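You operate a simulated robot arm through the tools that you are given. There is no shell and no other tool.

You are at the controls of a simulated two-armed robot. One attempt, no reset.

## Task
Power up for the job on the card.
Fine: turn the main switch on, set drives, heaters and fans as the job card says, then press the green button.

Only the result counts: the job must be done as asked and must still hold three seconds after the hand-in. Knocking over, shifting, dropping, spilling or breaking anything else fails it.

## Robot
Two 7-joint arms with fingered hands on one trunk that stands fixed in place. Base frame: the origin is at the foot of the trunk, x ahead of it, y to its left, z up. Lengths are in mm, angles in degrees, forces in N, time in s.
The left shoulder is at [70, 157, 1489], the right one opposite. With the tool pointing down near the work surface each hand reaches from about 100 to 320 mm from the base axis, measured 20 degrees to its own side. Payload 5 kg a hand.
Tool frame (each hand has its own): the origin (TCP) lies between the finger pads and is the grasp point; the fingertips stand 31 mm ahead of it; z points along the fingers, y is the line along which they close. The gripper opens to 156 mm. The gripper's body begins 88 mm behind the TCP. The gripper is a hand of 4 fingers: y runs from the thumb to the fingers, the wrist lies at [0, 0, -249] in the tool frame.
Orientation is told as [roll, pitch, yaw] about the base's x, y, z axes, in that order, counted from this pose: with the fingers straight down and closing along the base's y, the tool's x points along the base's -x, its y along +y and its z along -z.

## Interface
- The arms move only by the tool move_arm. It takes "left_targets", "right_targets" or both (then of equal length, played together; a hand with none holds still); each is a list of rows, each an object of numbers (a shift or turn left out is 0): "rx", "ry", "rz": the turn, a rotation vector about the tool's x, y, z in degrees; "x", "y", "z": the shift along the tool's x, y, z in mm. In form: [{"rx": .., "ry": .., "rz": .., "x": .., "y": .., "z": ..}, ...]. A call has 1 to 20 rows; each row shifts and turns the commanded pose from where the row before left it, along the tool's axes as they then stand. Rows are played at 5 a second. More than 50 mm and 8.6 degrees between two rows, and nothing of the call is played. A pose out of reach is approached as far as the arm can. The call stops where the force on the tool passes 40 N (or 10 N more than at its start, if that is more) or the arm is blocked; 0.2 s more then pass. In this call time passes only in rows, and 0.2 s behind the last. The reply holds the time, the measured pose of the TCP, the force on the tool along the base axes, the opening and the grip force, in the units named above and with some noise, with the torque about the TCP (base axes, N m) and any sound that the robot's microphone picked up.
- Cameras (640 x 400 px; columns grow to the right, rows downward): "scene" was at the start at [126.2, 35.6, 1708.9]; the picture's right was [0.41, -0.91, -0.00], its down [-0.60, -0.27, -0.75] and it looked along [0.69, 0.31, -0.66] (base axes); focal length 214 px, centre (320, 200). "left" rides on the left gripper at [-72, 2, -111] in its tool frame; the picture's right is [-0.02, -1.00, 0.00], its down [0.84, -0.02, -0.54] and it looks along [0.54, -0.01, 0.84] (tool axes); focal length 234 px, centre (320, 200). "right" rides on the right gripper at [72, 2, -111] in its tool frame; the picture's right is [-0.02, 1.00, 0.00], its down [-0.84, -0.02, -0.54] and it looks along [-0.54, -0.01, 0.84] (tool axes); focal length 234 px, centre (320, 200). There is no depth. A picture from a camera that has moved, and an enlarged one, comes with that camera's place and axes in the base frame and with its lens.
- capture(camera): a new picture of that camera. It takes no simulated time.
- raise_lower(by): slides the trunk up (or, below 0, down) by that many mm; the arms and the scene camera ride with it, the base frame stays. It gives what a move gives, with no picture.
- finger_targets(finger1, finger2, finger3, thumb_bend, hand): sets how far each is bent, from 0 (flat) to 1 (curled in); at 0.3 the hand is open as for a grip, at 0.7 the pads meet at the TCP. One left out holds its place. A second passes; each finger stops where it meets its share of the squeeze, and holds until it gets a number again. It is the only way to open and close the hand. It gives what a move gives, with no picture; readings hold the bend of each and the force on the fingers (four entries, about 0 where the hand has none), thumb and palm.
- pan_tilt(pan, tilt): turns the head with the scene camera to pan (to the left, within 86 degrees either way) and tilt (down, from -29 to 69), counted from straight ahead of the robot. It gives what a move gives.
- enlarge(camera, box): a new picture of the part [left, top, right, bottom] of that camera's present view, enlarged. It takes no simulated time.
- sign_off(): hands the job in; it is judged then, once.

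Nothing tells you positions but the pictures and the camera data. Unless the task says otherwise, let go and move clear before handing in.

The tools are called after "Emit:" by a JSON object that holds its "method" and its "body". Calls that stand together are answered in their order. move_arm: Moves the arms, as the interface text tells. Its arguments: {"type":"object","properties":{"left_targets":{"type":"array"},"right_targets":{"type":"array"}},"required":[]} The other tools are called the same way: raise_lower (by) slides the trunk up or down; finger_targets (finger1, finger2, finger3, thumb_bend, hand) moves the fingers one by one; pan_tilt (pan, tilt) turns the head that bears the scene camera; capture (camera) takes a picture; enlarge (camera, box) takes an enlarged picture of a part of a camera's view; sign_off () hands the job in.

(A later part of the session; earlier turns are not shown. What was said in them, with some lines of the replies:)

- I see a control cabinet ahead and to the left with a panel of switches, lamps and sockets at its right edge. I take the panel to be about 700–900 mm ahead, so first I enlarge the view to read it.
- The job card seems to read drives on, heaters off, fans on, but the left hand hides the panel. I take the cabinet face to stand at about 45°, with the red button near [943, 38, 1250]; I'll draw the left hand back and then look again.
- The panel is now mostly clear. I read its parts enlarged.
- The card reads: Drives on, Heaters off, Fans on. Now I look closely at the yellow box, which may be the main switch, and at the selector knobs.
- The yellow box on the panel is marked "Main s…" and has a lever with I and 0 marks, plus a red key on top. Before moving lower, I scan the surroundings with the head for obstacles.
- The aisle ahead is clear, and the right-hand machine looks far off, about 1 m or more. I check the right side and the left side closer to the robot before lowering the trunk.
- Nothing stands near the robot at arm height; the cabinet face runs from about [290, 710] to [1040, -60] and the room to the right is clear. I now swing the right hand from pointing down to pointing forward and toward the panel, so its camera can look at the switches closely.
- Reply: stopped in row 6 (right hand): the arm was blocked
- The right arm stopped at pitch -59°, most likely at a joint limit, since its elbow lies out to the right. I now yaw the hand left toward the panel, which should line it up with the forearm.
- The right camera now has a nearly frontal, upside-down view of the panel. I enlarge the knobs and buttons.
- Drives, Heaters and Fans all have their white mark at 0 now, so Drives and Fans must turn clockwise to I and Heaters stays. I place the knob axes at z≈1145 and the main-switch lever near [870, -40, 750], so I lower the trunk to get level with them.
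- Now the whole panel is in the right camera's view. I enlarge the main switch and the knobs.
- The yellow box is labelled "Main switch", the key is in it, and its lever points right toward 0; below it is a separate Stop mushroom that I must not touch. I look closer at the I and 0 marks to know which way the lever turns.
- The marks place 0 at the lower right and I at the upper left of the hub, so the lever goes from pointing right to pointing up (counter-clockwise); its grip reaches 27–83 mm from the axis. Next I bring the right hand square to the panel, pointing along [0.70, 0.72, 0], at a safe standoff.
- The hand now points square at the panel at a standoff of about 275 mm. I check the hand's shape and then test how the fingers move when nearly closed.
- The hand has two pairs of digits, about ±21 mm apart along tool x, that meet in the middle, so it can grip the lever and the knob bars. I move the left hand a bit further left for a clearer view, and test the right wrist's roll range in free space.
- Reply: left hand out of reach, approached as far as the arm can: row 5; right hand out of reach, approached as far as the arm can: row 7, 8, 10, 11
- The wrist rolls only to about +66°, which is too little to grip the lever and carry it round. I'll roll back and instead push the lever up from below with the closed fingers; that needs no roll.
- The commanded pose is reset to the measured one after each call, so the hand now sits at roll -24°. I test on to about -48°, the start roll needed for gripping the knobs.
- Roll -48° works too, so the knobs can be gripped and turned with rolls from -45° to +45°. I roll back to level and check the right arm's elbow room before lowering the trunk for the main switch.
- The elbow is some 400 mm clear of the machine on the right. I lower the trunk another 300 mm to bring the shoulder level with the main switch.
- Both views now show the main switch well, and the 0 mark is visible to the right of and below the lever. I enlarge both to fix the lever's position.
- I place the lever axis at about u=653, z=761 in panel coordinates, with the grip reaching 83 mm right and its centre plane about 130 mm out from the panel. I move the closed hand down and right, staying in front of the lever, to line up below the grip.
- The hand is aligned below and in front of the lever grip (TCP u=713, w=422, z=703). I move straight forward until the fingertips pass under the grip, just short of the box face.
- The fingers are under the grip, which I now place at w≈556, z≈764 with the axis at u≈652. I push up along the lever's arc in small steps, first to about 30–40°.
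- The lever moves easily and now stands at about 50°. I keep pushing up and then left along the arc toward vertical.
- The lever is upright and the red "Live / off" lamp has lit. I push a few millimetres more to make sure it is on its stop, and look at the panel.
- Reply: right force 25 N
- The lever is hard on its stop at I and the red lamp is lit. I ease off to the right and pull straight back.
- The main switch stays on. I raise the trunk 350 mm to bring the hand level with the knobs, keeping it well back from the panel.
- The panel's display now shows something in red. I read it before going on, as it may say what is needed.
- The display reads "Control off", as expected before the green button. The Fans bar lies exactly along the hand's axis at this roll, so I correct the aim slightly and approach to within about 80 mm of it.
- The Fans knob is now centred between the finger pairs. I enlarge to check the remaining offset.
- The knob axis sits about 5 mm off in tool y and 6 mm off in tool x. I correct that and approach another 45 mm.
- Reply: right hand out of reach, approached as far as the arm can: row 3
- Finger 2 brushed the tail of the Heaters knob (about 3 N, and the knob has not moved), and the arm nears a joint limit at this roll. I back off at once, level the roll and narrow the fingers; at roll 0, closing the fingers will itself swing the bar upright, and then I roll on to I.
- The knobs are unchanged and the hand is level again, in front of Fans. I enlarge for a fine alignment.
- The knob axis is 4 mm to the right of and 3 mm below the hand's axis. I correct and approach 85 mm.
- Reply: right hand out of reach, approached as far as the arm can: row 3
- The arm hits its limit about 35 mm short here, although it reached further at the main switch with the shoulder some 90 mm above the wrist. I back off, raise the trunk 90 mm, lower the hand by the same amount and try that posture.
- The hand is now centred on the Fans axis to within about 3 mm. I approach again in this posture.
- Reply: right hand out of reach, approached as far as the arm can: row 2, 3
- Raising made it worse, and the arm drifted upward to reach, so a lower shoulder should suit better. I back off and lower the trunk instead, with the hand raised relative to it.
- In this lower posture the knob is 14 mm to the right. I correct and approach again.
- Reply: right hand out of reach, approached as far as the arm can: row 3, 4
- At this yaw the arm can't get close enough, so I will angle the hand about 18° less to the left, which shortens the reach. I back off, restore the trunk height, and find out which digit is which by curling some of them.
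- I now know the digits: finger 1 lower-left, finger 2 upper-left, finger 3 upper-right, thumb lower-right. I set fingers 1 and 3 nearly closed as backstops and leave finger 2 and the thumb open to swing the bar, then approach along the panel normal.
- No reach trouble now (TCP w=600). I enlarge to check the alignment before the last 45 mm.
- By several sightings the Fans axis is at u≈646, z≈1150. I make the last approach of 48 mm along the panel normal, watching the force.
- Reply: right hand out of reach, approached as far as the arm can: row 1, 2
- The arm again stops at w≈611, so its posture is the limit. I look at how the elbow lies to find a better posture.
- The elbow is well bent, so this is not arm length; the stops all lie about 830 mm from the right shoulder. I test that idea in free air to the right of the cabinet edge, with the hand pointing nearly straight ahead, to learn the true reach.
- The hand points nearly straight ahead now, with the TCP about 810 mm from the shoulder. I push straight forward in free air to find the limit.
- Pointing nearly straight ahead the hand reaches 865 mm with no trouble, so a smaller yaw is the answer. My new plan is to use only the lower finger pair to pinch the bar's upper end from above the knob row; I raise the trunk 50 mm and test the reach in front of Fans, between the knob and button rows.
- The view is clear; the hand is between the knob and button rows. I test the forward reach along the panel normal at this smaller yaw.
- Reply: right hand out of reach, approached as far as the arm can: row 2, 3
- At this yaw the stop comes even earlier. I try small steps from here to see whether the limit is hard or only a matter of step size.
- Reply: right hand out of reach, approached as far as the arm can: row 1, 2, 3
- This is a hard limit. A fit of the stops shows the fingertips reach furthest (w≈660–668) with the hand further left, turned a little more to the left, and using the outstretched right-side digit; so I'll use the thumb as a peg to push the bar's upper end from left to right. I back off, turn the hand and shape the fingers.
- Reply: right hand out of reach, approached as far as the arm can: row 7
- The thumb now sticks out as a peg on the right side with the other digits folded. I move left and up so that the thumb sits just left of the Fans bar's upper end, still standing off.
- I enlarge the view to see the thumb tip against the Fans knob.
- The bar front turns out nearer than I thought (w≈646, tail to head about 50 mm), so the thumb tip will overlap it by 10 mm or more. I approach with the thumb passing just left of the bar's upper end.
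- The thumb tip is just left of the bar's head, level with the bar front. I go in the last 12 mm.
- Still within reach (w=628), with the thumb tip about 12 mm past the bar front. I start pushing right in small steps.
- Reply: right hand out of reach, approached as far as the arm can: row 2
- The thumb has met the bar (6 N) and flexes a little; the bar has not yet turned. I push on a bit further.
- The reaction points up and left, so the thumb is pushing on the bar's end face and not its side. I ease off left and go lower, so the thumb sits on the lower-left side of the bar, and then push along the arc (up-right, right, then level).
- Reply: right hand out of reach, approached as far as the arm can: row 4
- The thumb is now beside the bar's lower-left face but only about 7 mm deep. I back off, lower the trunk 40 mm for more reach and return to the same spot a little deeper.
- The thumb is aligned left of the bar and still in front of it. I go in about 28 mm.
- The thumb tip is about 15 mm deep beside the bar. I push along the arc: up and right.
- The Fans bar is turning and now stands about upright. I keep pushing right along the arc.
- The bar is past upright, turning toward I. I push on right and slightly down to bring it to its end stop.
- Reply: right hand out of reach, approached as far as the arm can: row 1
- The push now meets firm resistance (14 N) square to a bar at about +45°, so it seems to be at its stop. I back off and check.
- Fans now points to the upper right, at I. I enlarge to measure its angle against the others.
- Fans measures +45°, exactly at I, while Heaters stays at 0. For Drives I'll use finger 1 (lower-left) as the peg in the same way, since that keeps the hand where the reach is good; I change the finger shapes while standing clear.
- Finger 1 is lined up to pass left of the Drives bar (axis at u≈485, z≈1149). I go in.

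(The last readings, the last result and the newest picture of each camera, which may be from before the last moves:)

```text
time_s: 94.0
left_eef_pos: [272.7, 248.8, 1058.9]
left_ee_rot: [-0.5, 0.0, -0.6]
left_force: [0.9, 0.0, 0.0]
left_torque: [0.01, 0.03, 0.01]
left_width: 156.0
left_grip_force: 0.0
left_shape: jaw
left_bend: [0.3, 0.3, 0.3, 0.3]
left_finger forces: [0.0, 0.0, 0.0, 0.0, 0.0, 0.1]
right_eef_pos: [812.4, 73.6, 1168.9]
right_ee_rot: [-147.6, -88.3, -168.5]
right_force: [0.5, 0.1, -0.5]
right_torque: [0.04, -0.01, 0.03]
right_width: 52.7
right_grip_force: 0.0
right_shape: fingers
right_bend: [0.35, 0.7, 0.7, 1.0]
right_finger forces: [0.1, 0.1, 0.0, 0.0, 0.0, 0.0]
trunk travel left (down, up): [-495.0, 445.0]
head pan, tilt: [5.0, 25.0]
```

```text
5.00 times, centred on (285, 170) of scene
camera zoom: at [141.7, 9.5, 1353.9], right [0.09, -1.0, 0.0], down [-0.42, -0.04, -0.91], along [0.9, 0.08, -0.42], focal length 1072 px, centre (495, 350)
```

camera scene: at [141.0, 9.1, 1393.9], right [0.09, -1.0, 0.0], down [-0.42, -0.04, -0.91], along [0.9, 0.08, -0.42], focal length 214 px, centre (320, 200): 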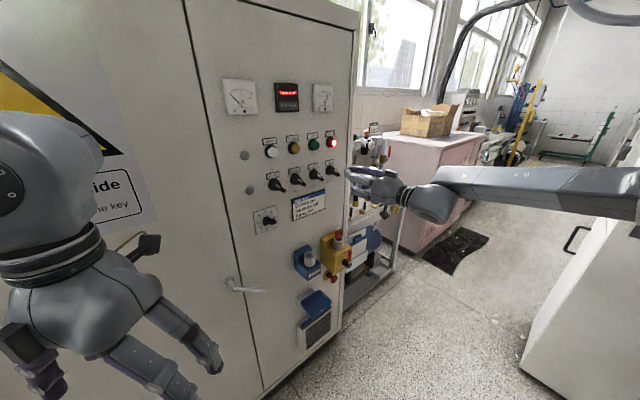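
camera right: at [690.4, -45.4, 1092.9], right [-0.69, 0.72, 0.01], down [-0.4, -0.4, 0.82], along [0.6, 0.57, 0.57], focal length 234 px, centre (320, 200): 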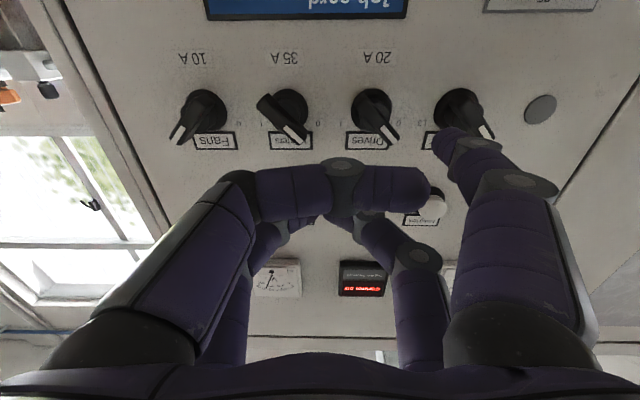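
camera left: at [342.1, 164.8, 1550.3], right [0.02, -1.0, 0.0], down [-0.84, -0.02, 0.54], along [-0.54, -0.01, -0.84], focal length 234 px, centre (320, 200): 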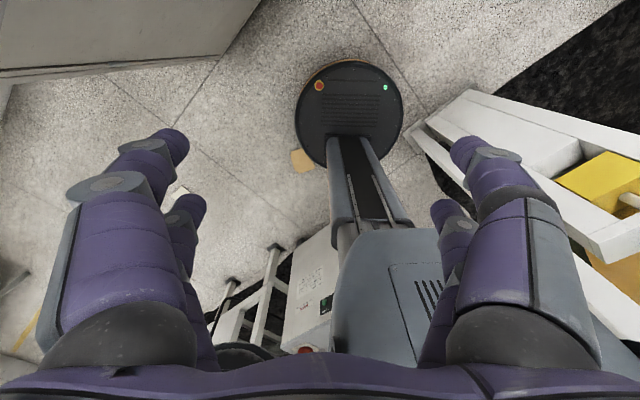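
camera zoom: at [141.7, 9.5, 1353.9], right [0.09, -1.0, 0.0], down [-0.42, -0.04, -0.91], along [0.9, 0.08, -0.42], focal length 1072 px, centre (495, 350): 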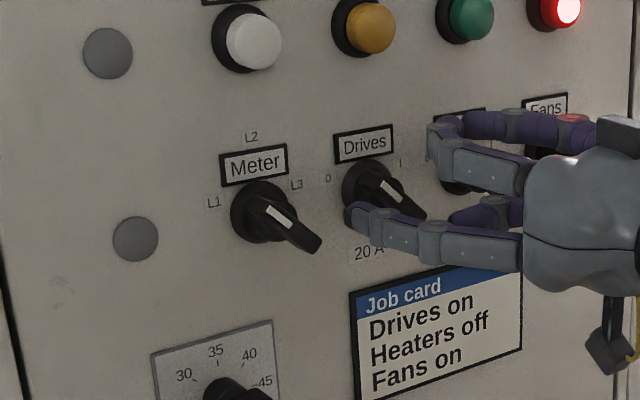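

The finger sits between Meter and Drives as planned. I go 12 mm deeper and then push along the arc.

Emit:
{"method": "move_arm", "body": {"right_targets": [{"z": 6}, {"z": 6}]}}

Emit:
{"method": "move_arm", "body": {"right_targets": [{"x": -3, "y": -4}, {"x": -4, "y": -4}, {"x": -5, "y": -4}, {"x": -5, "y": -4}]}}

Emit:
{"method": "enlarge", "body": {"camera": "right", "box": [330, 50, 550, 200]}}

Emit:
{"method": "enlarge", "body": {"camera": "scene", "box": [225, 130, 345, 210]}}

```text
time_s: 94.6
left_eef_pos: [271.4, 248.2, 1059.7]
left_ee_rot: [-0.5, 0.0, -0.4]
left_force: [0.5, 0.6, 0.1]
left_torque: [0.02, 0.02, 0.02]
left_width: 155.9
left_grip_force: 0.0
left_shape: jaw
left_bend: [0.3, 0.3, 0.3, 0.3]
left_finger forces: [0.0, 0.0, 0.0, 0.1, 0.0, 0.0]
right_eef_pos: [822.4, 81.6, 1169.5]
right_ee_rot: [-147.8, -88.3, -168.2]
right_force: [0.2, 0.8, 0.0]
right_torque: [-0.01, -0.01, 0.02]
right_width: 52.7
right_grip_force: 0.0
right_shape: fingers
right_bend: [0.35, 0.7, 0.7, 1.0]
right_finger forces: [0.1, 0.0, 0.0, 0.1, 0.0, 0.1]
trunk travel left (down, up): [-495.0, 445.0]
head pan, tilt: [5.0, 25.0]
```

```text
time_s: 95.6
left_eef_pos: [270.6, 248.6, 1058.0]
left_ee_rot: [-0.4, 0.0, -0.4]
left_force: [0.1, -1.3, -0.6]
left_torque: [0.05, 0.04, -0.03]
left_width: 156.0
left_grip_force: 0.0
left_shape: jaw
left_bend: [0.3, 0.3, 0.3, 0.3]
left_finger forces: [0.1, 0.1, 0.1, 0.0, 0.1, 0.1]
right_eef_pos: [832.0, 71.1, 1187.7]
right_ee_rot: [-147.7, -88.3, -168.4]
right_force: [-1.3, 2.7, -2.3]
right_torque: [-0.15, -0.1, 0.02]
right_width: 54.4
right_grip_force: 2.0
right_shape: fingers
right_bend: [0.33, 0.7, 0.7, 1.0]
right_finger forces: [3.6, 0.1, 0.0, 0.0, 0.0, 0.0]
trunk travel left (down, up): [-495.0, 445.0]
head pan, tilt: [5.0, 25.0]
```

```text
2.67 times, centred on (440, 125) of right
camera zoom: at [752.8, -5.0, 1112.5], right [-0.69, 0.72, 0.01], down [-0.4, -0.4, 0.82], along [0.6, 0.57, 0.57], focal length 624 px, centre (0, 400)
```

zoom: 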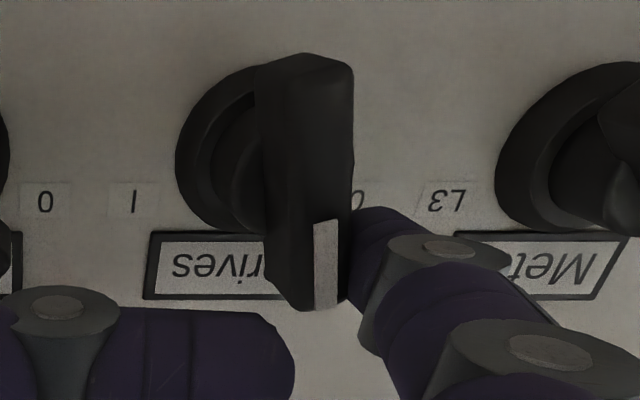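

```text
5.00 times, centred on (285, 170) of scene
camera zoom: at [140.9, 9.9, 1354.0], right [0.09, -1.0, 0.0], down [-0.42, -0.04, -0.91], along [0.9, 0.08, -0.42], focal length 1072 px, centre (495, 350)
```

zoom: 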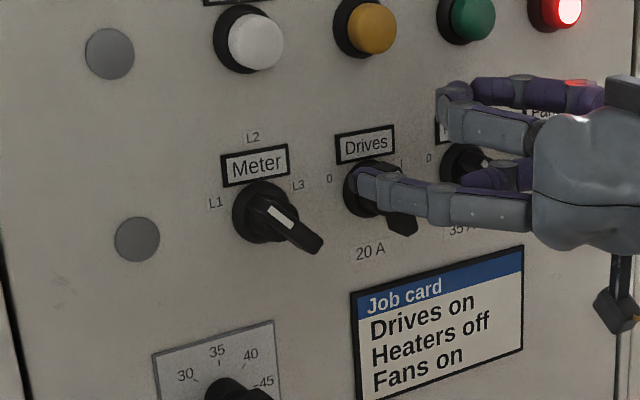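

Drives stands upright now. I push on right toward I.

Emit:
{"method": "move_arm", "body": {"right_targets": [{"x": -2, "y": -5}, {"x": -2, "y": -5}, {"x": -1, "y": -5}, {"x": 0, "y": -4}]}}

Emit:
{"method": "enlarge", "body": {"camera": "right", "box": [330, 50, 550, 200]}}

```text
time_s: 96.6
left_eef_pos: [271.0, 249.4, 1058.9]
left_ee_rot: [-0.5, -0.1, -0.5]
left_force: [0.0, 1.0, -0.3]
left_torque: [0.02, 0.03, 0.05]
left_width: 156.0
left_grip_force: 0.0
left_shape: jaw
left_bend: [0.3, 0.3, 0.3, 0.3]
left_finger forces: [0.0, 0.0, 0.1, 0.0, 0.1, 0.1]
right_eef_pos: [845.0, 57.7, 1194.0]
right_ee_rot: [-148.2, -88.2, -168.0]
right_force: [-3.2, 4.6, 0.4]
right_torque: [0.14, 0.1, 0.0]
right_width: 56.4
right_grip_force: 2.9
right_shape: fingers
right_bend: [0.31, 0.7, 0.7, 1.0]
right_finger forces: [4.8, 0.0, 0.1, 0.0, 0.0, 0.1]
trunk travel left (down, up): [-495.0, 445.0]
head pan, tilt: [5.0, 25.0]
```

```text
2.67 times, centred on (440, 125) of right
camera zoom: at [765.4, -18.6, 1118.3], right [-0.69, 0.72, 0.01], down [-0.4, -0.4, 0.82], along [0.6, 0.57, 0.57], focal length 624 px, centre (0, 400)
```

zoom: 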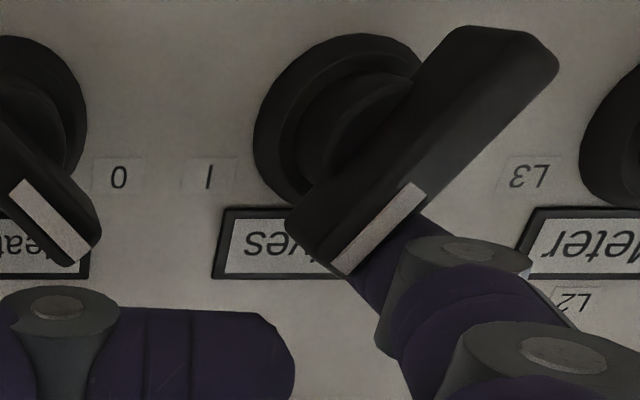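

Drives looks close to I. I push a little further to feel the stop.

Emit:
{"method": "move_arm", "body": {"right_targets": [{"x": 1, "y": -4}, {"x": 2, "y": -4}]}}

Emit:
{"method": "enlarge", "body": {"camera": "right", "box": [330, 50, 550, 200]}}

```text
time_s: 97.2
left_eef_pos: [270.3, 248.8, 1059.0]
left_ee_rot: [-0.5, 0.0, -0.5]
left_force: [0.0, -0.1, -0.1]
left_torque: [0.02, 0.0, 0.0]
left_width: 156.3
left_grip_force: 0.0
left_shape: jaw
left_bend: [0.3, 0.3, 0.3, 0.3]
left_finger forces: [0.1, 0.1, 0.0, 0.1, 0.0, 0.0]
right_eef_pos: [847.3, 53.7, 1192.0]
right_ee_rot: [-149.1, -88.1, -166.9]
right_force: [-3.6, 8.3, 5.5]
right_torque: [0.63, 0.39, -0.14]
right_width: 57.4
right_grip_force: 5.2
right_shape: fingers
right_bend: [0.29, 0.7, 0.7, 1.0]
right_finger forces: [9.7, 0.0, 0.0, 0.0, 0.0, 0.0]
trunk travel left (down, up): [-495.0, 445.0]
head pan, tilt: [5.0, 25.0]
```

```text
2.67 times, centred on (440, 125) of right
camera zoom: at [770.1, -23.0, 1116.8], right [-0.69, 0.72, 0.01], down [-0.4, -0.4, 0.82], along [0.6, 0.57, 0.57], focal length 624 px, centre (0, 400)
```

zoom: 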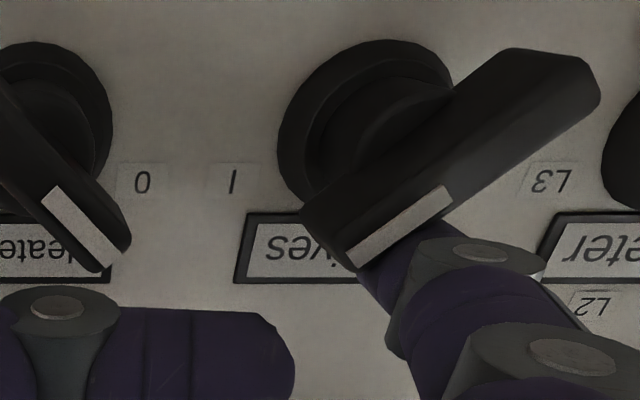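

It has turned to about +45° now (37° before). One more small push confirms the stop.

Emit:
{"method": "move_arm", "body": {"right_targets": [{"x": 2, "y": -4}]}}

Emit:
{"method": "enlarge", "body": {"camera": "right", "box": [330, 50, 550, 200]}}

```text
time_s: 97.6
left_eef_pos: [269.6, 249.8, 1059.4]
left_ee_rot: [-0.6, -0.1, -0.5]
left_force: [0.0, 0.1, 0.5]
left_torque: [0.01, -0.03, -0.02]
left_width: 156.1
left_grip_force: 0.0
left_shape: jaw
left_bend: [0.3, 0.3, 0.3, 0.3]
left_finger forces: [0.0, 0.1, 0.0, 0.1, 0.0, 0.0]
right_eef_pos: [849.8, 52.9, 1191.2]
right_ee_rot: [-148.1, -88.0, -168.0]
right_force: [-5.1, 12.4, 12.2]
right_torque: [1.14, 0.7, -0.33]
right_width: 58.6
right_grip_force: 7.5
right_shape: fingers
right_bend: [0.27, 0.7, 0.7, 1.0]
right_finger forces: [15.6, 0.0, 0.1, 0.1, 0.1, 0.0]
trunk travel left (down, up): [-495.0, 445.0]
head pan, tilt: [5.0, 25.0]
```

```text
2.67 times, centred on (440, 125) of right
camera zoom: at [772.0, -24.6, 1116.3], right [-0.7, 0.72, 0.01], down [-0.41, -0.4, 0.82], along [0.59, 0.57, 0.57], focal length 624 px, centre (0, 400)
```

zoom: 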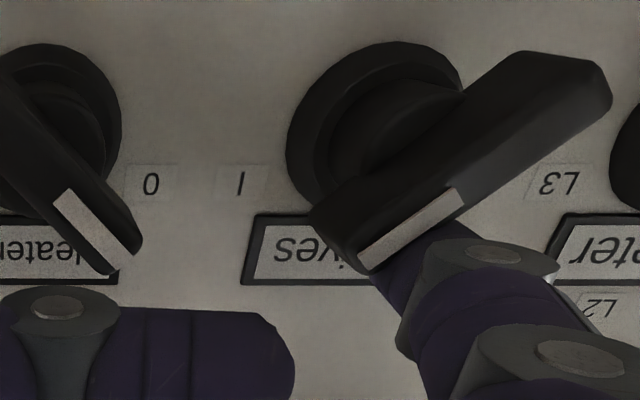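

Drives is on its stop at I (15.6 N, no more turn). I back off and check the whole row.

Emit:
{"method": "move_arm", "body": {"right_targets": [{"x": -5, "y": 5}, {"x": -4, "y": 6}, {"y": 3, "z": -15}, {"z": -30}, {"z": -35}]}}

Emit:
{"method": "capture", "body": {"camera": "right"}}

Emit:
{"method": "enlarge", "body": {"camera": "scene", "box": [225, 110, 345, 200]}}

```text
time_s: 98.8
left_eef_pos: [270.9, 247.8, 1059.4]
left_ee_rot: [-0.5, -0.1, -0.4]
left_force: [-0.5, 0.1, -0.6]
left_torque: [0.01, -0.04, -0.01]
left_width: 155.9
left_grip_force: 0.0
left_shape: jaw
left_bend: [0.3, 0.3, 0.3, 0.3]
left_finger forces: [0.0, 0.1, 0.0, 0.0, 0.0, 0.1]
right_eef_pos: [783.1, 3.2, 1196.3]
right_ee_rot: [-148.3, -88.2, -167.9]
right_force: [-0.1, -0.3, -0.2]
right_torque: [-0.02, 0.0, -0.04]
right_width: 52.8
right_grip_force: 0.0
right_shape: fingers
right_bend: [0.35, 0.7, 0.7, 1.0]
right_finger forces: [0.1, 0.0, 0.1, 0.1, 0.0, 0.1]
trunk travel left (down, up): [-495.0, 445.0]
head pan, tilt: [5.0, 25.0]
```

```text
taken
camera right: at [705.0, -74.0, 1120.9], right [-0.69, 0.72, 0.01], down [-0.41, -0.4, 0.82], along [0.6, 0.57, 0.57], focal length 234 px, centre (320, 200)
```

right: 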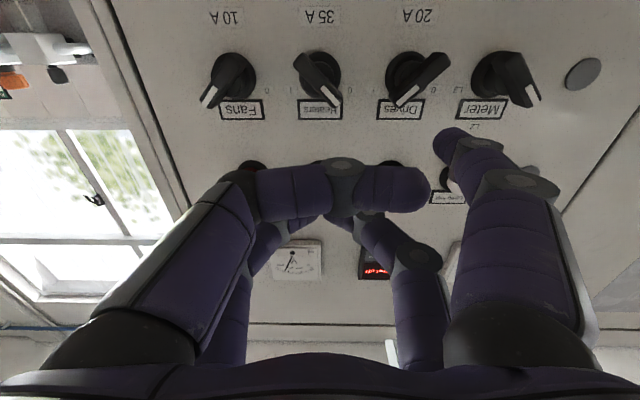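

```text
4.44 times, centred on (285, 155) of scene
camera zoom: at [139.5, 8.5, 1354.1], right [0.09, -1.0, 0.0], down [-0.42, -0.04, -0.91], along [0.9, 0.08, -0.42], focal length 953 px, centre (476, 400)
```

zoom: 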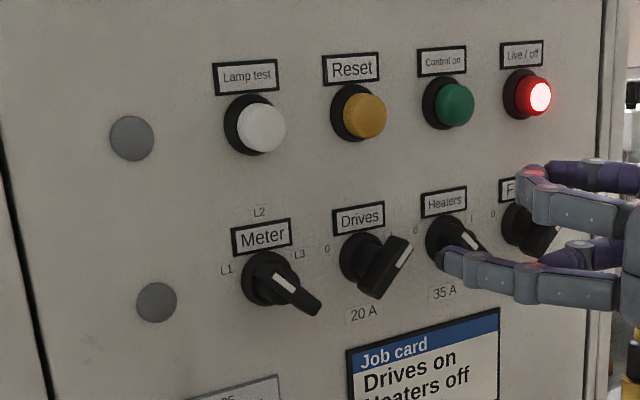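

Drives is at I, Heaters at 0, Fans at I and Meter is unchanged. Next is the green button at about u=567, z=1256: I raise the trunk and shape the hand so the thumb pokes furthest forward.

Emit:
{"method": "raise_lower", "body": {"by": 85}}

Emit:
{"method": "finger_targets", "body": {"hand": "right", "finger1": 0.5, "thumb_bend": 0.55}}

Emit:
{"method": "finger_targets", "body": {"hand": "right", "finger1": 1.0, "finger2": 0.8, "finger3": 0.8}}

Emit:
{"method": "move_arm", "body": {"right_targets": [{"y": 15}, {"y": 15}]}}

Emit:
{"method": "capture", "body": {"camera": "right"}}

Emit:
{"method": "enlarge", "body": {"camera": "scene", "box": [225, 110, 385, 220]}}

```text
time_s: 100.0
left_eef_pos: [272.6, 248.3, 1143.7]
left_ee_rot: [-0.5, 0.1, -0.5]
left_force: [-0.7, -0.1, -0.9]
left_torque: [0.0, -0.06, -0.03]
left_width: 156.0
left_grip_force: 0.1
left_shape: jaw
left_bend: [0.3, 0.3, 0.3, 0.3]
left_finger forces: [0.1, 0.0, 0.0, 0.0, 0.0, 0.1]
right_eef_pos: [785.3, 4.6, 1279.2]
right_ee_rot: [-147.4, -88.3, -168.9]
right_force: [0.2, 0.2, 0.3]
right_torque: [0.0, -0.02, -0.02]
right_width: 52.7
right_grip_force: 0.1
right_shape: fingers
right_bend: [0.35, 0.7, 0.7, 1.0]
right_finger forces: [0.1, 0.0, 0.0, 0.0, 0.0, 0.1]
trunk travel left (down, up): [-580.0, 360.0]
head pan, tilt: [5.0, 25.0]
```

```text
time_s: 101.0
left_eef_pos: [271.5, 247.4, 1145.0]
left_ee_rot: [-0.5, 0.0, -0.5]
left_force: [-0.3, -0.7, 0.2]
left_torque: [0.01, -0.03, 0.04]
left_width: 155.9
left_grip_force: 0.0
left_shape: jaw
left_bend: [0.3, 0.3, 0.3, 0.3]
left_finger forces: [0.0, 0.1, 0.1, 0.1, 0.0, 0.0]
right_eef_pos: [785.9, 2.6, 1280.6]
right_ee_rot: [-147.4, -88.3, -168.9]
right_force: [-0.7, -0.4, 0.4]
right_torque: [0.03, -0.04, -0.01]
right_width: 71.0
right_grip_force: 0.1
right_shape: fingers
right_bend: [0.5, 0.7, 0.7, 0.55]
right_finger forces: [0.0, 0.1, 0.1, 0.0, 0.0, 0.0]
trunk travel left (down, up): [-580.0, 360.0]
head pan, tilt: [5.0, 25.0]
```

```text
time_s: 102.0
left_eef_pos: [271.1, 249.0, 1144.2]
left_ee_rot: [-0.5, 0.1, -0.4]
left_force: [0.0, -0.4, 0.4]
left_torque: [0.03, 0.02, -0.01]
left_width: 155.8
left_grip_force: 0.0
left_shape: jaw
left_bend: [0.3, 0.3, 0.3, 0.3]
left_finger forces: [0.0, 0.0, 0.0, 0.0, 0.0, 0.0]
right_eef_pos: [784.3, 3.2, 1280.2]
right_ee_rot: [-147.4, -88.3, -168.7]
right_force: [-0.1, -0.8, 0.1]
right_torque: [0.0, -0.03, -0.02]
right_width: 51.9
right_grip_force: 0.0
right_shape: fingers
right_bend: [1.0, 0.73, 0.73, 0.55]
right_finger forces: [0.0, 0.0, 0.0, 0.1, 0.1, 0.0]
trunk travel left (down, up): [-580.0, 360.0]
head pan, tilt: [5.0, 25.0]
```

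```text
time_s: 102.6
left_eef_pos: [271.1, 248.9, 1143.5]
left_ee_rot: [-0.5, 0.0, -0.4]
left_force: [0.5, -0.7, -0.8]
left_torque: [-0.01, -0.01, -0.01]
left_width: 156.1
left_grip_force: 0.0
left_shape: jaw
left_bend: [0.3, 0.3, 0.3, 0.3]
left_finger forces: [0.0, 0.0, 0.1, 0.0, 0.0, 0.0]
right_eef_pos: [763.9, 25.2, 1278.7]
right_ee_rot: [-145.3, -88.3, -170.8]
right_force: [0.1, 0.3, 0.6]
right_torque: [-0.04, 0.0, -0.04]
right_width: 51.9
right_grip_force: 0.0
right_shape: fingers
right_bend: [1.0, 0.73, 0.73, 0.55]
right_finger forces: [0.0, 0.1, 0.1, 0.0, 0.0, 0.1]
trunk travel left (down, up): [-580.0, 360.0]
head pan, tilt: [5.0, 25.0]
```

```text
taken
camera right: at [685.4, -50.7, 1204.1], right [-0.69, 0.72, 0.01], down [-0.4, -0.4, 0.82], along [0.6, 0.57, 0.57], focal length 234 px, centre (320, 200)
```

right: 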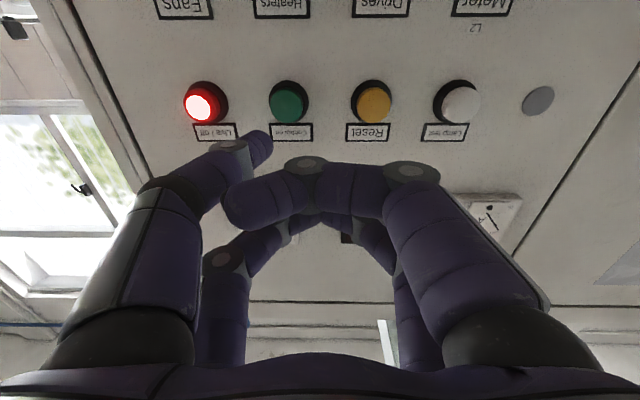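

```text
3.64 times, centred on (305, 165) of scene
camera zoom: at [140.9, 9.9, 1439.0], right [0.09, -1.0, 0.0], down [-0.42, -0.04, -0.91], along [0.9, 0.08, -0.42], focal length 780 px, centre (374, 327)
```

zoom: 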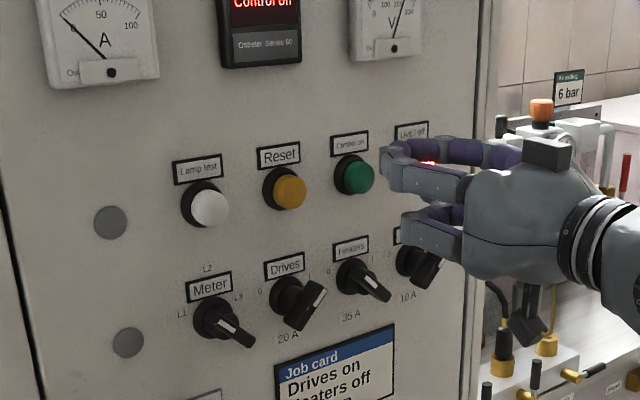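

I enlarge to align the thumb tip with the green button.

Emit:
{"method": "enlarge", "body": {"camera": "right", "box": [210, 60, 370, 180]}}

```text
3.33 times, centred on (290, 120) of right
camera zoom: at [685.4, -50.7, 1204.1], right [-0.69, 0.72, 0.01], down [-0.4, -0.4, 0.82], along [0.6, 0.57, 0.57], focal length 781 px, centre (420, 467)
```

zoom: 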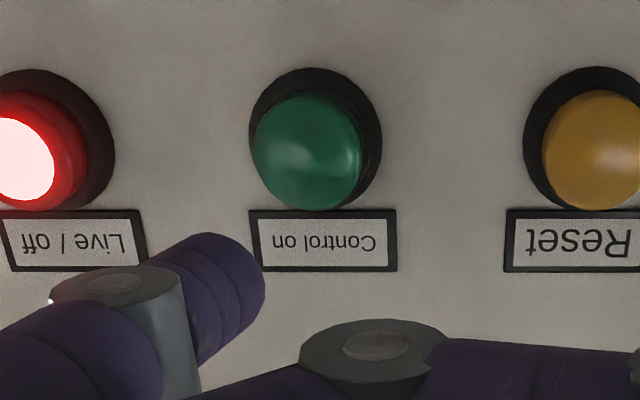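

I shift 5 mm left and 7 mm down and approach until the thumb tip is about 15 mm from the cap.

Emit:
{"method": "move_arm", "body": {"right_targets": [{"x": 7, "y": 5.5, "z": 20}, {"z": 22}, {"z": 22}]}}

Emit:
{"method": "enlarge", "body": {"camera": "right", "box": [180, 60, 400, 210]}}

Emit:
{"method": "enlarge", "body": {"camera": "scene", "box": [265, 130, 345, 190]}}

```text
time_s: 103.4
left_eef_pos: [272.0, 249.9, 1143.6]
left_ee_rot: [-0.5, 0.1, -0.6]
left_force: [-0.3, -0.8, 0.8]
left_torque: [-0.02, 0.0, 0.0]
left_width: 155.8
left_grip_force: 0.0
left_shape: jaw
left_bend: [0.3, 0.3, 0.3, 0.3]
left_finger forces: [0.0, 0.0, 0.1, 0.1, 0.1, 0.0]
right_eef_pos: [808.1, 74.0, 1272.0]
right_ee_rot: [-147.4, -88.3, -168.7]
right_force: [0.1, 0.1, 0.3]
right_torque: [-0.01, 0.04, 0.0]
right_width: 52.2
right_grip_force: 0.1
right_shape: fingers
right_bend: [1.0, 0.73, 0.73, 0.55]
right_finger forces: [0.1, 0.0, 0.0, 0.1, 0.1, 0.0]
trunk travel left (down, up): [-580.0, 360.0]
head pan, tilt: [5.0, 25.0]
```

```text
2.67 times, centred on (290, 135) of right
camera zoom: at [728.9, -3.1, 1198.5], right [-0.69, 0.72, 0.01], down [-0.4, -0.4, 0.83], along [0.6, 0.57, 0.56], focal length 624 px, centre (400, 373)
```

zoom: 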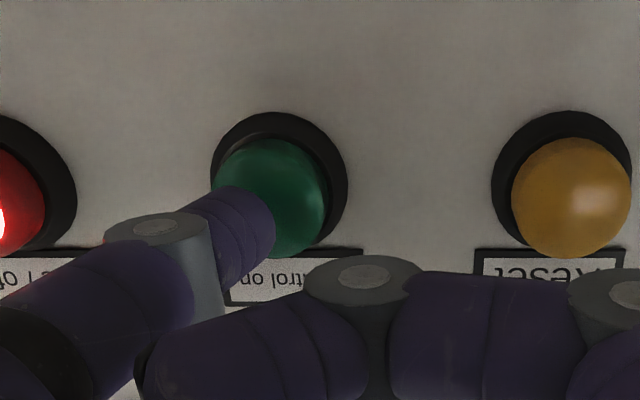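

```text
6.67 times, centred on (305, 160) of scene
camera zoom: at [141.9, 10.1, 1438.8], right [0.09, -1.0, 0.0], down [-0.42, -0.04, -0.91], along [0.9, 0.08, -0.42], focal length 1430 px, centre (420, 467)
```

zoom: 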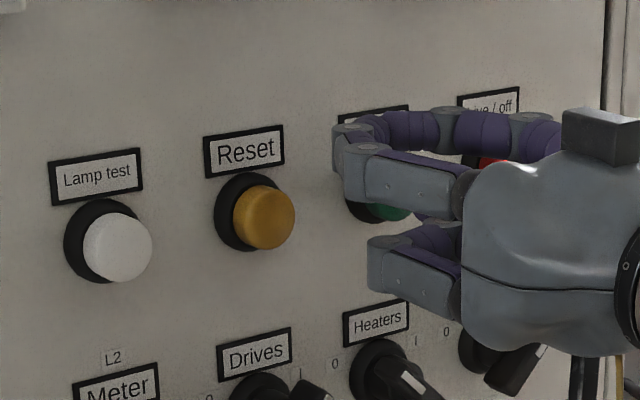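

The thumb tip is within about 3 mm of the button's centre. I press forward in small steps, watching force and reach.

Emit:
{"method": "move_arm", "body": {"right_targets": [{"x": 1, "y": 2.5, "z": 7}, {"z": 6}, {"z": 5}]}}

Emit:
{"method": "enlarge", "body": {"camera": "right", "box": [180, 60, 400, 210]}}

Emit:
{"method": "enlarge", "body": {"camera": "scene", "box": [230, 60, 350, 190]}}

```text
time_s: 104.2
left_eef_pos: [270.4, 246.4, 1146.0]
left_ee_rot: [-0.5, -0.1, -0.7]
left_force: [-0.4, 0.1, -0.5]
left_torque: [0.0, 0.01, 0.04]
left_width: 156.2
left_grip_force: 0.0
left_shape: jaw
left_bend: [0.3, 0.3, 0.3, 0.3]
left_finger forces: [0.1, 0.0, 0.0, 0.1, 0.0, 0.0]
right_eef_pos: [817.7, 84.2, 1274.3]
right_ee_rot: [-149.3, -88.4, -167.0]
right_force: [-6.9, -5.3, -1.6]
right_torque: [-0.13, 0.21, -0.34]
right_width: 51.6
right_grip_force: 4.2
right_shape: fingers
right_bend: [1.0, 0.73, 0.73, 0.55]
right_finger forces: [0.0, 0.0, 0.1, 0.0, 8.4, 0.0]
trunk travel left (down, up): [-580.0, 360.0]
head pan, tilt: [5.0, 25.0]
heard: click
```

```text
2.67 times, centred on (290, 135) of right
camera zoom: at [738.7, 8.9, 1198.3], right [-0.69, 0.72, 0.01], down [-0.4, -0.4, 0.82], along [0.6, 0.57, 0.57], focal length 624 px, centre (400, 373)
```

zoom: 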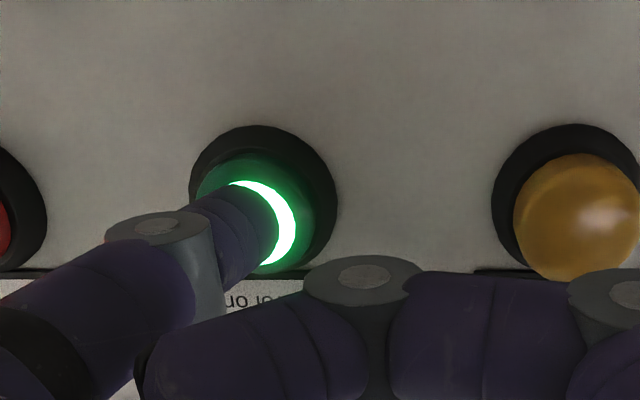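

```text
3.08 times, centred on (290, 125) of scene
camera zoom: at [139.9, 7.7, 1439.1], right [0.09, -1.0, 0.0], down [-0.42, -0.04, -0.91], along [0.9, 0.08, -0.42], focal length 660 px, centre (412, 431)
```

zoom: 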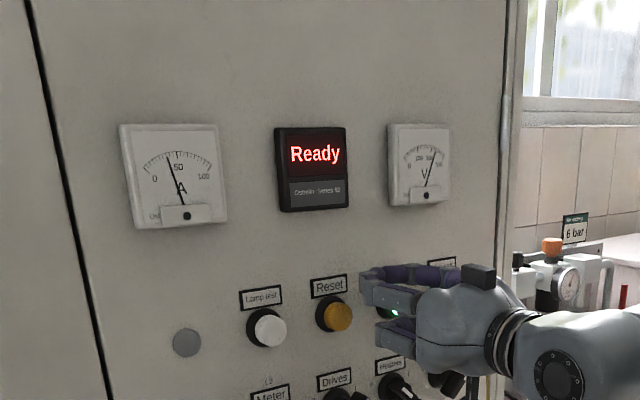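

A click was heard, the green lamp lit, and the display reads "Ready". I release the button and pull straight back.

Emit:
{"method": "move_arm", "body": {"right_targets": [{"z": -10}, {"z": -30}, {"z": -35}, {"z": -35}, {"z": -35}]}}

Emit:
{"method": "capture", "body": {"camera": "right"}}

Emit:
{"method": "enlarge", "body": {"camera": "scene", "box": [205, 60, 365, 180]}}

Emit:
{"method": "enlarge", "body": {"camera": "scene", "box": [225, 150, 385, 290]}}

```text
time_s: 105.4
left_eef_pos: [271.4, 246.8, 1144.9]
left_ee_rot: [-0.4, -0.2, -0.5]
left_force: [-0.5, -0.6, 0.2]
left_torque: [0.03, -0.01, 0.0]
left_width: 155.7
left_grip_force: 0.0
left_shape: jaw
left_bend: [0.3, 0.3, 0.3, 0.3]
left_finger forces: [0.0, 0.0, 0.1, 0.1, 0.1, 0.0]
right_eef_pos: [712.9, -14.8, 1269.7]
right_ee_rot: [-149.2, -88.2, -166.8]
right_force: [-0.2, 0.1, 0.4]
right_torque: [0.0, 0.01, -0.02]
right_width: 52.2
right_grip_force: 0.0
right_shape: fingers
right_bend: [1.0, 0.73, 0.73, 0.55]
right_finger forces: [0.1, 0.0, 0.1, 0.0, 0.0, 0.0]
trunk travel left (down, up): [-580.0, 360.0]
head pan, tilt: [5.0, 25.0]
```

```text
taken
camera right: at [633.4, -90.5, 1194.6], right [-0.69, 0.72, 0.01], down [-0.4, -0.4, 0.82], along [0.6, 0.57, 0.57], focal length 234 px, centre (320, 200)
```

right: 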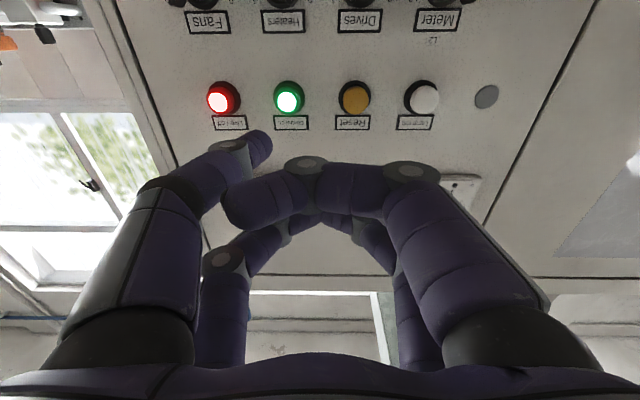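

```text
3.33 times, centred on (285, 120) of scene
camera zoom: at [139.5, 7.3, 1439.2], right [0.09, -1.0, 0.0], down [-0.42, -0.04, -0.91], along [0.9, 0.08, -0.42], focal length 715 px, centre (437, 467)
```

zoom: 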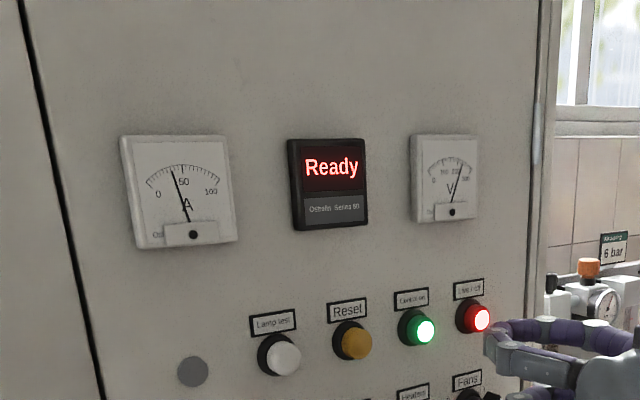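

```text
2.86 times, centred on (305, 220) of scene
camera zoom: at [139.5, 7.3, 1439.2], right [0.09, -1.0, 0.0], down [-0.42, -0.04, -0.91], along [0.9, 0.08, -0.42], focal length 613 px, centre (363, 143)
```

zoom: 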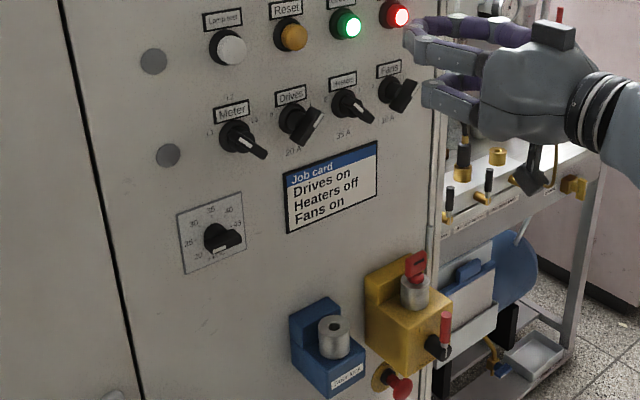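

The main switch lever is up at I, Drives at I, Heaters at 0, Fans at I, the green lamp is lit and the display reads "Ready". I move a bit further clear and check once more that it all holds.

Emit:
{"method": "move_arm", "body": {"right_targets": [{"z": -30}, {"z": -30}, {"z": -20}, {}, {}, {}, {}, {}, {}, {}]}}

Emit:
{"method": "enlarge", "body": {"camera": "scene", "box": [235, 130, 375, 230]}}

Emit:
{"method": "enlarge", "body": {"camera": "scene", "box": [205, 60, 365, 180]}}

```text
time_s: 107.6
left_eef_pos: [272.2, 248.2, 1144.0]
left_ee_rot: [-0.4, 0.0, -0.5]
left_force: [0.0, -0.2, 0.0]
left_torque: [0.03, 0.02, 0.04]
left_width: 155.9
left_grip_force: 0.0
left_shape: jaw
left_bend: [0.3, 0.3, 0.3, 0.3]
left_finger forces: [0.1, 0.1, 0.0, 0.0, 0.0, 0.0]
right_eef_pos: [654.2, -69.3, 1268.2]
right_ee_rot: [-147.4, -88.3, -168.7]
right_force: [0.2, 0.5, -0.3]
right_torque: [0.01, -0.05, 0.0]
right_width: 52.3
right_grip_force: 0.1
right_shape: fingers
right_bend: [1.0, 0.73, 0.73, 0.55]
right_finger forces: [0.0, 0.0, 0.0, 0.1, 0.0, 0.1]
trunk travel left (down, up): [-580.0, 360.0]
head pan, tilt: [5.0, 25.0]
```

```text
4.00 times, centred on (305, 180) of scene
camera zoom: at [141.1, 9.4, 1439.0], right [0.09, -1.0, 0.0], down [-0.42, -0.04, -0.91], along [0.9, 0.08, -0.42], focal length 858 px, centre (380, 280)
```

zoom: 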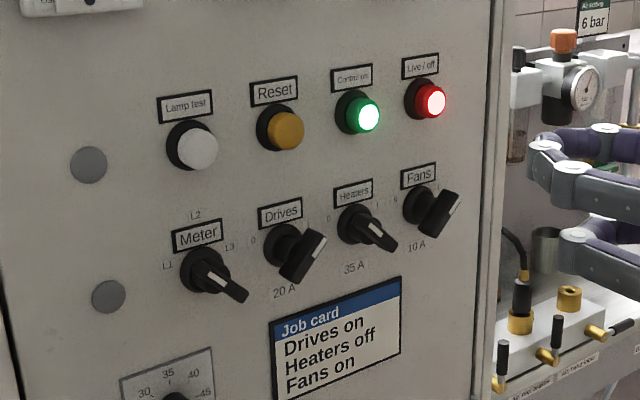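

```text
3.33 times, centred on (285, 120) of scene
camera zoom: at [141.1, 9.4, 1439.0], right [0.09, -1.0, 0.0], down [-0.42, -0.04, -0.91], along [0.9, 0.08, -0.42], focal length 715 px, centre (437, 467)
```

zoom: 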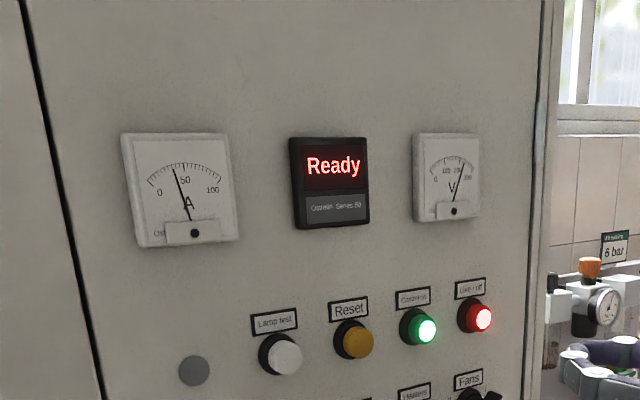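

The panel holds "Ready": main switch on, Drives on, Heaters off, Fans on, green lamp lit, and both hands are clear. I hand the job in.

Emit:
{"method": "sign_off", "body": {}}

```text
The job is handed in.
```

The cabinet is powered up as the job card asks, and the display read "Ready" with the green lamp lit when I handed in.

- **Main switch:** turned from 0 to I; the red "Live / off" lamp came on.
- **Drives and Fans:** both turned to I.
- **Heaters:** left at 0, where they already were. A finger brushed this knob lightly once, but it did not move.
- **Green button:** pressed last, with an audible click.

The reading still held about two seconds after I pulled back. The Stop button and the main-switch key were not touched, the Meter knob is still at L1, and both hands are clear of the panel.
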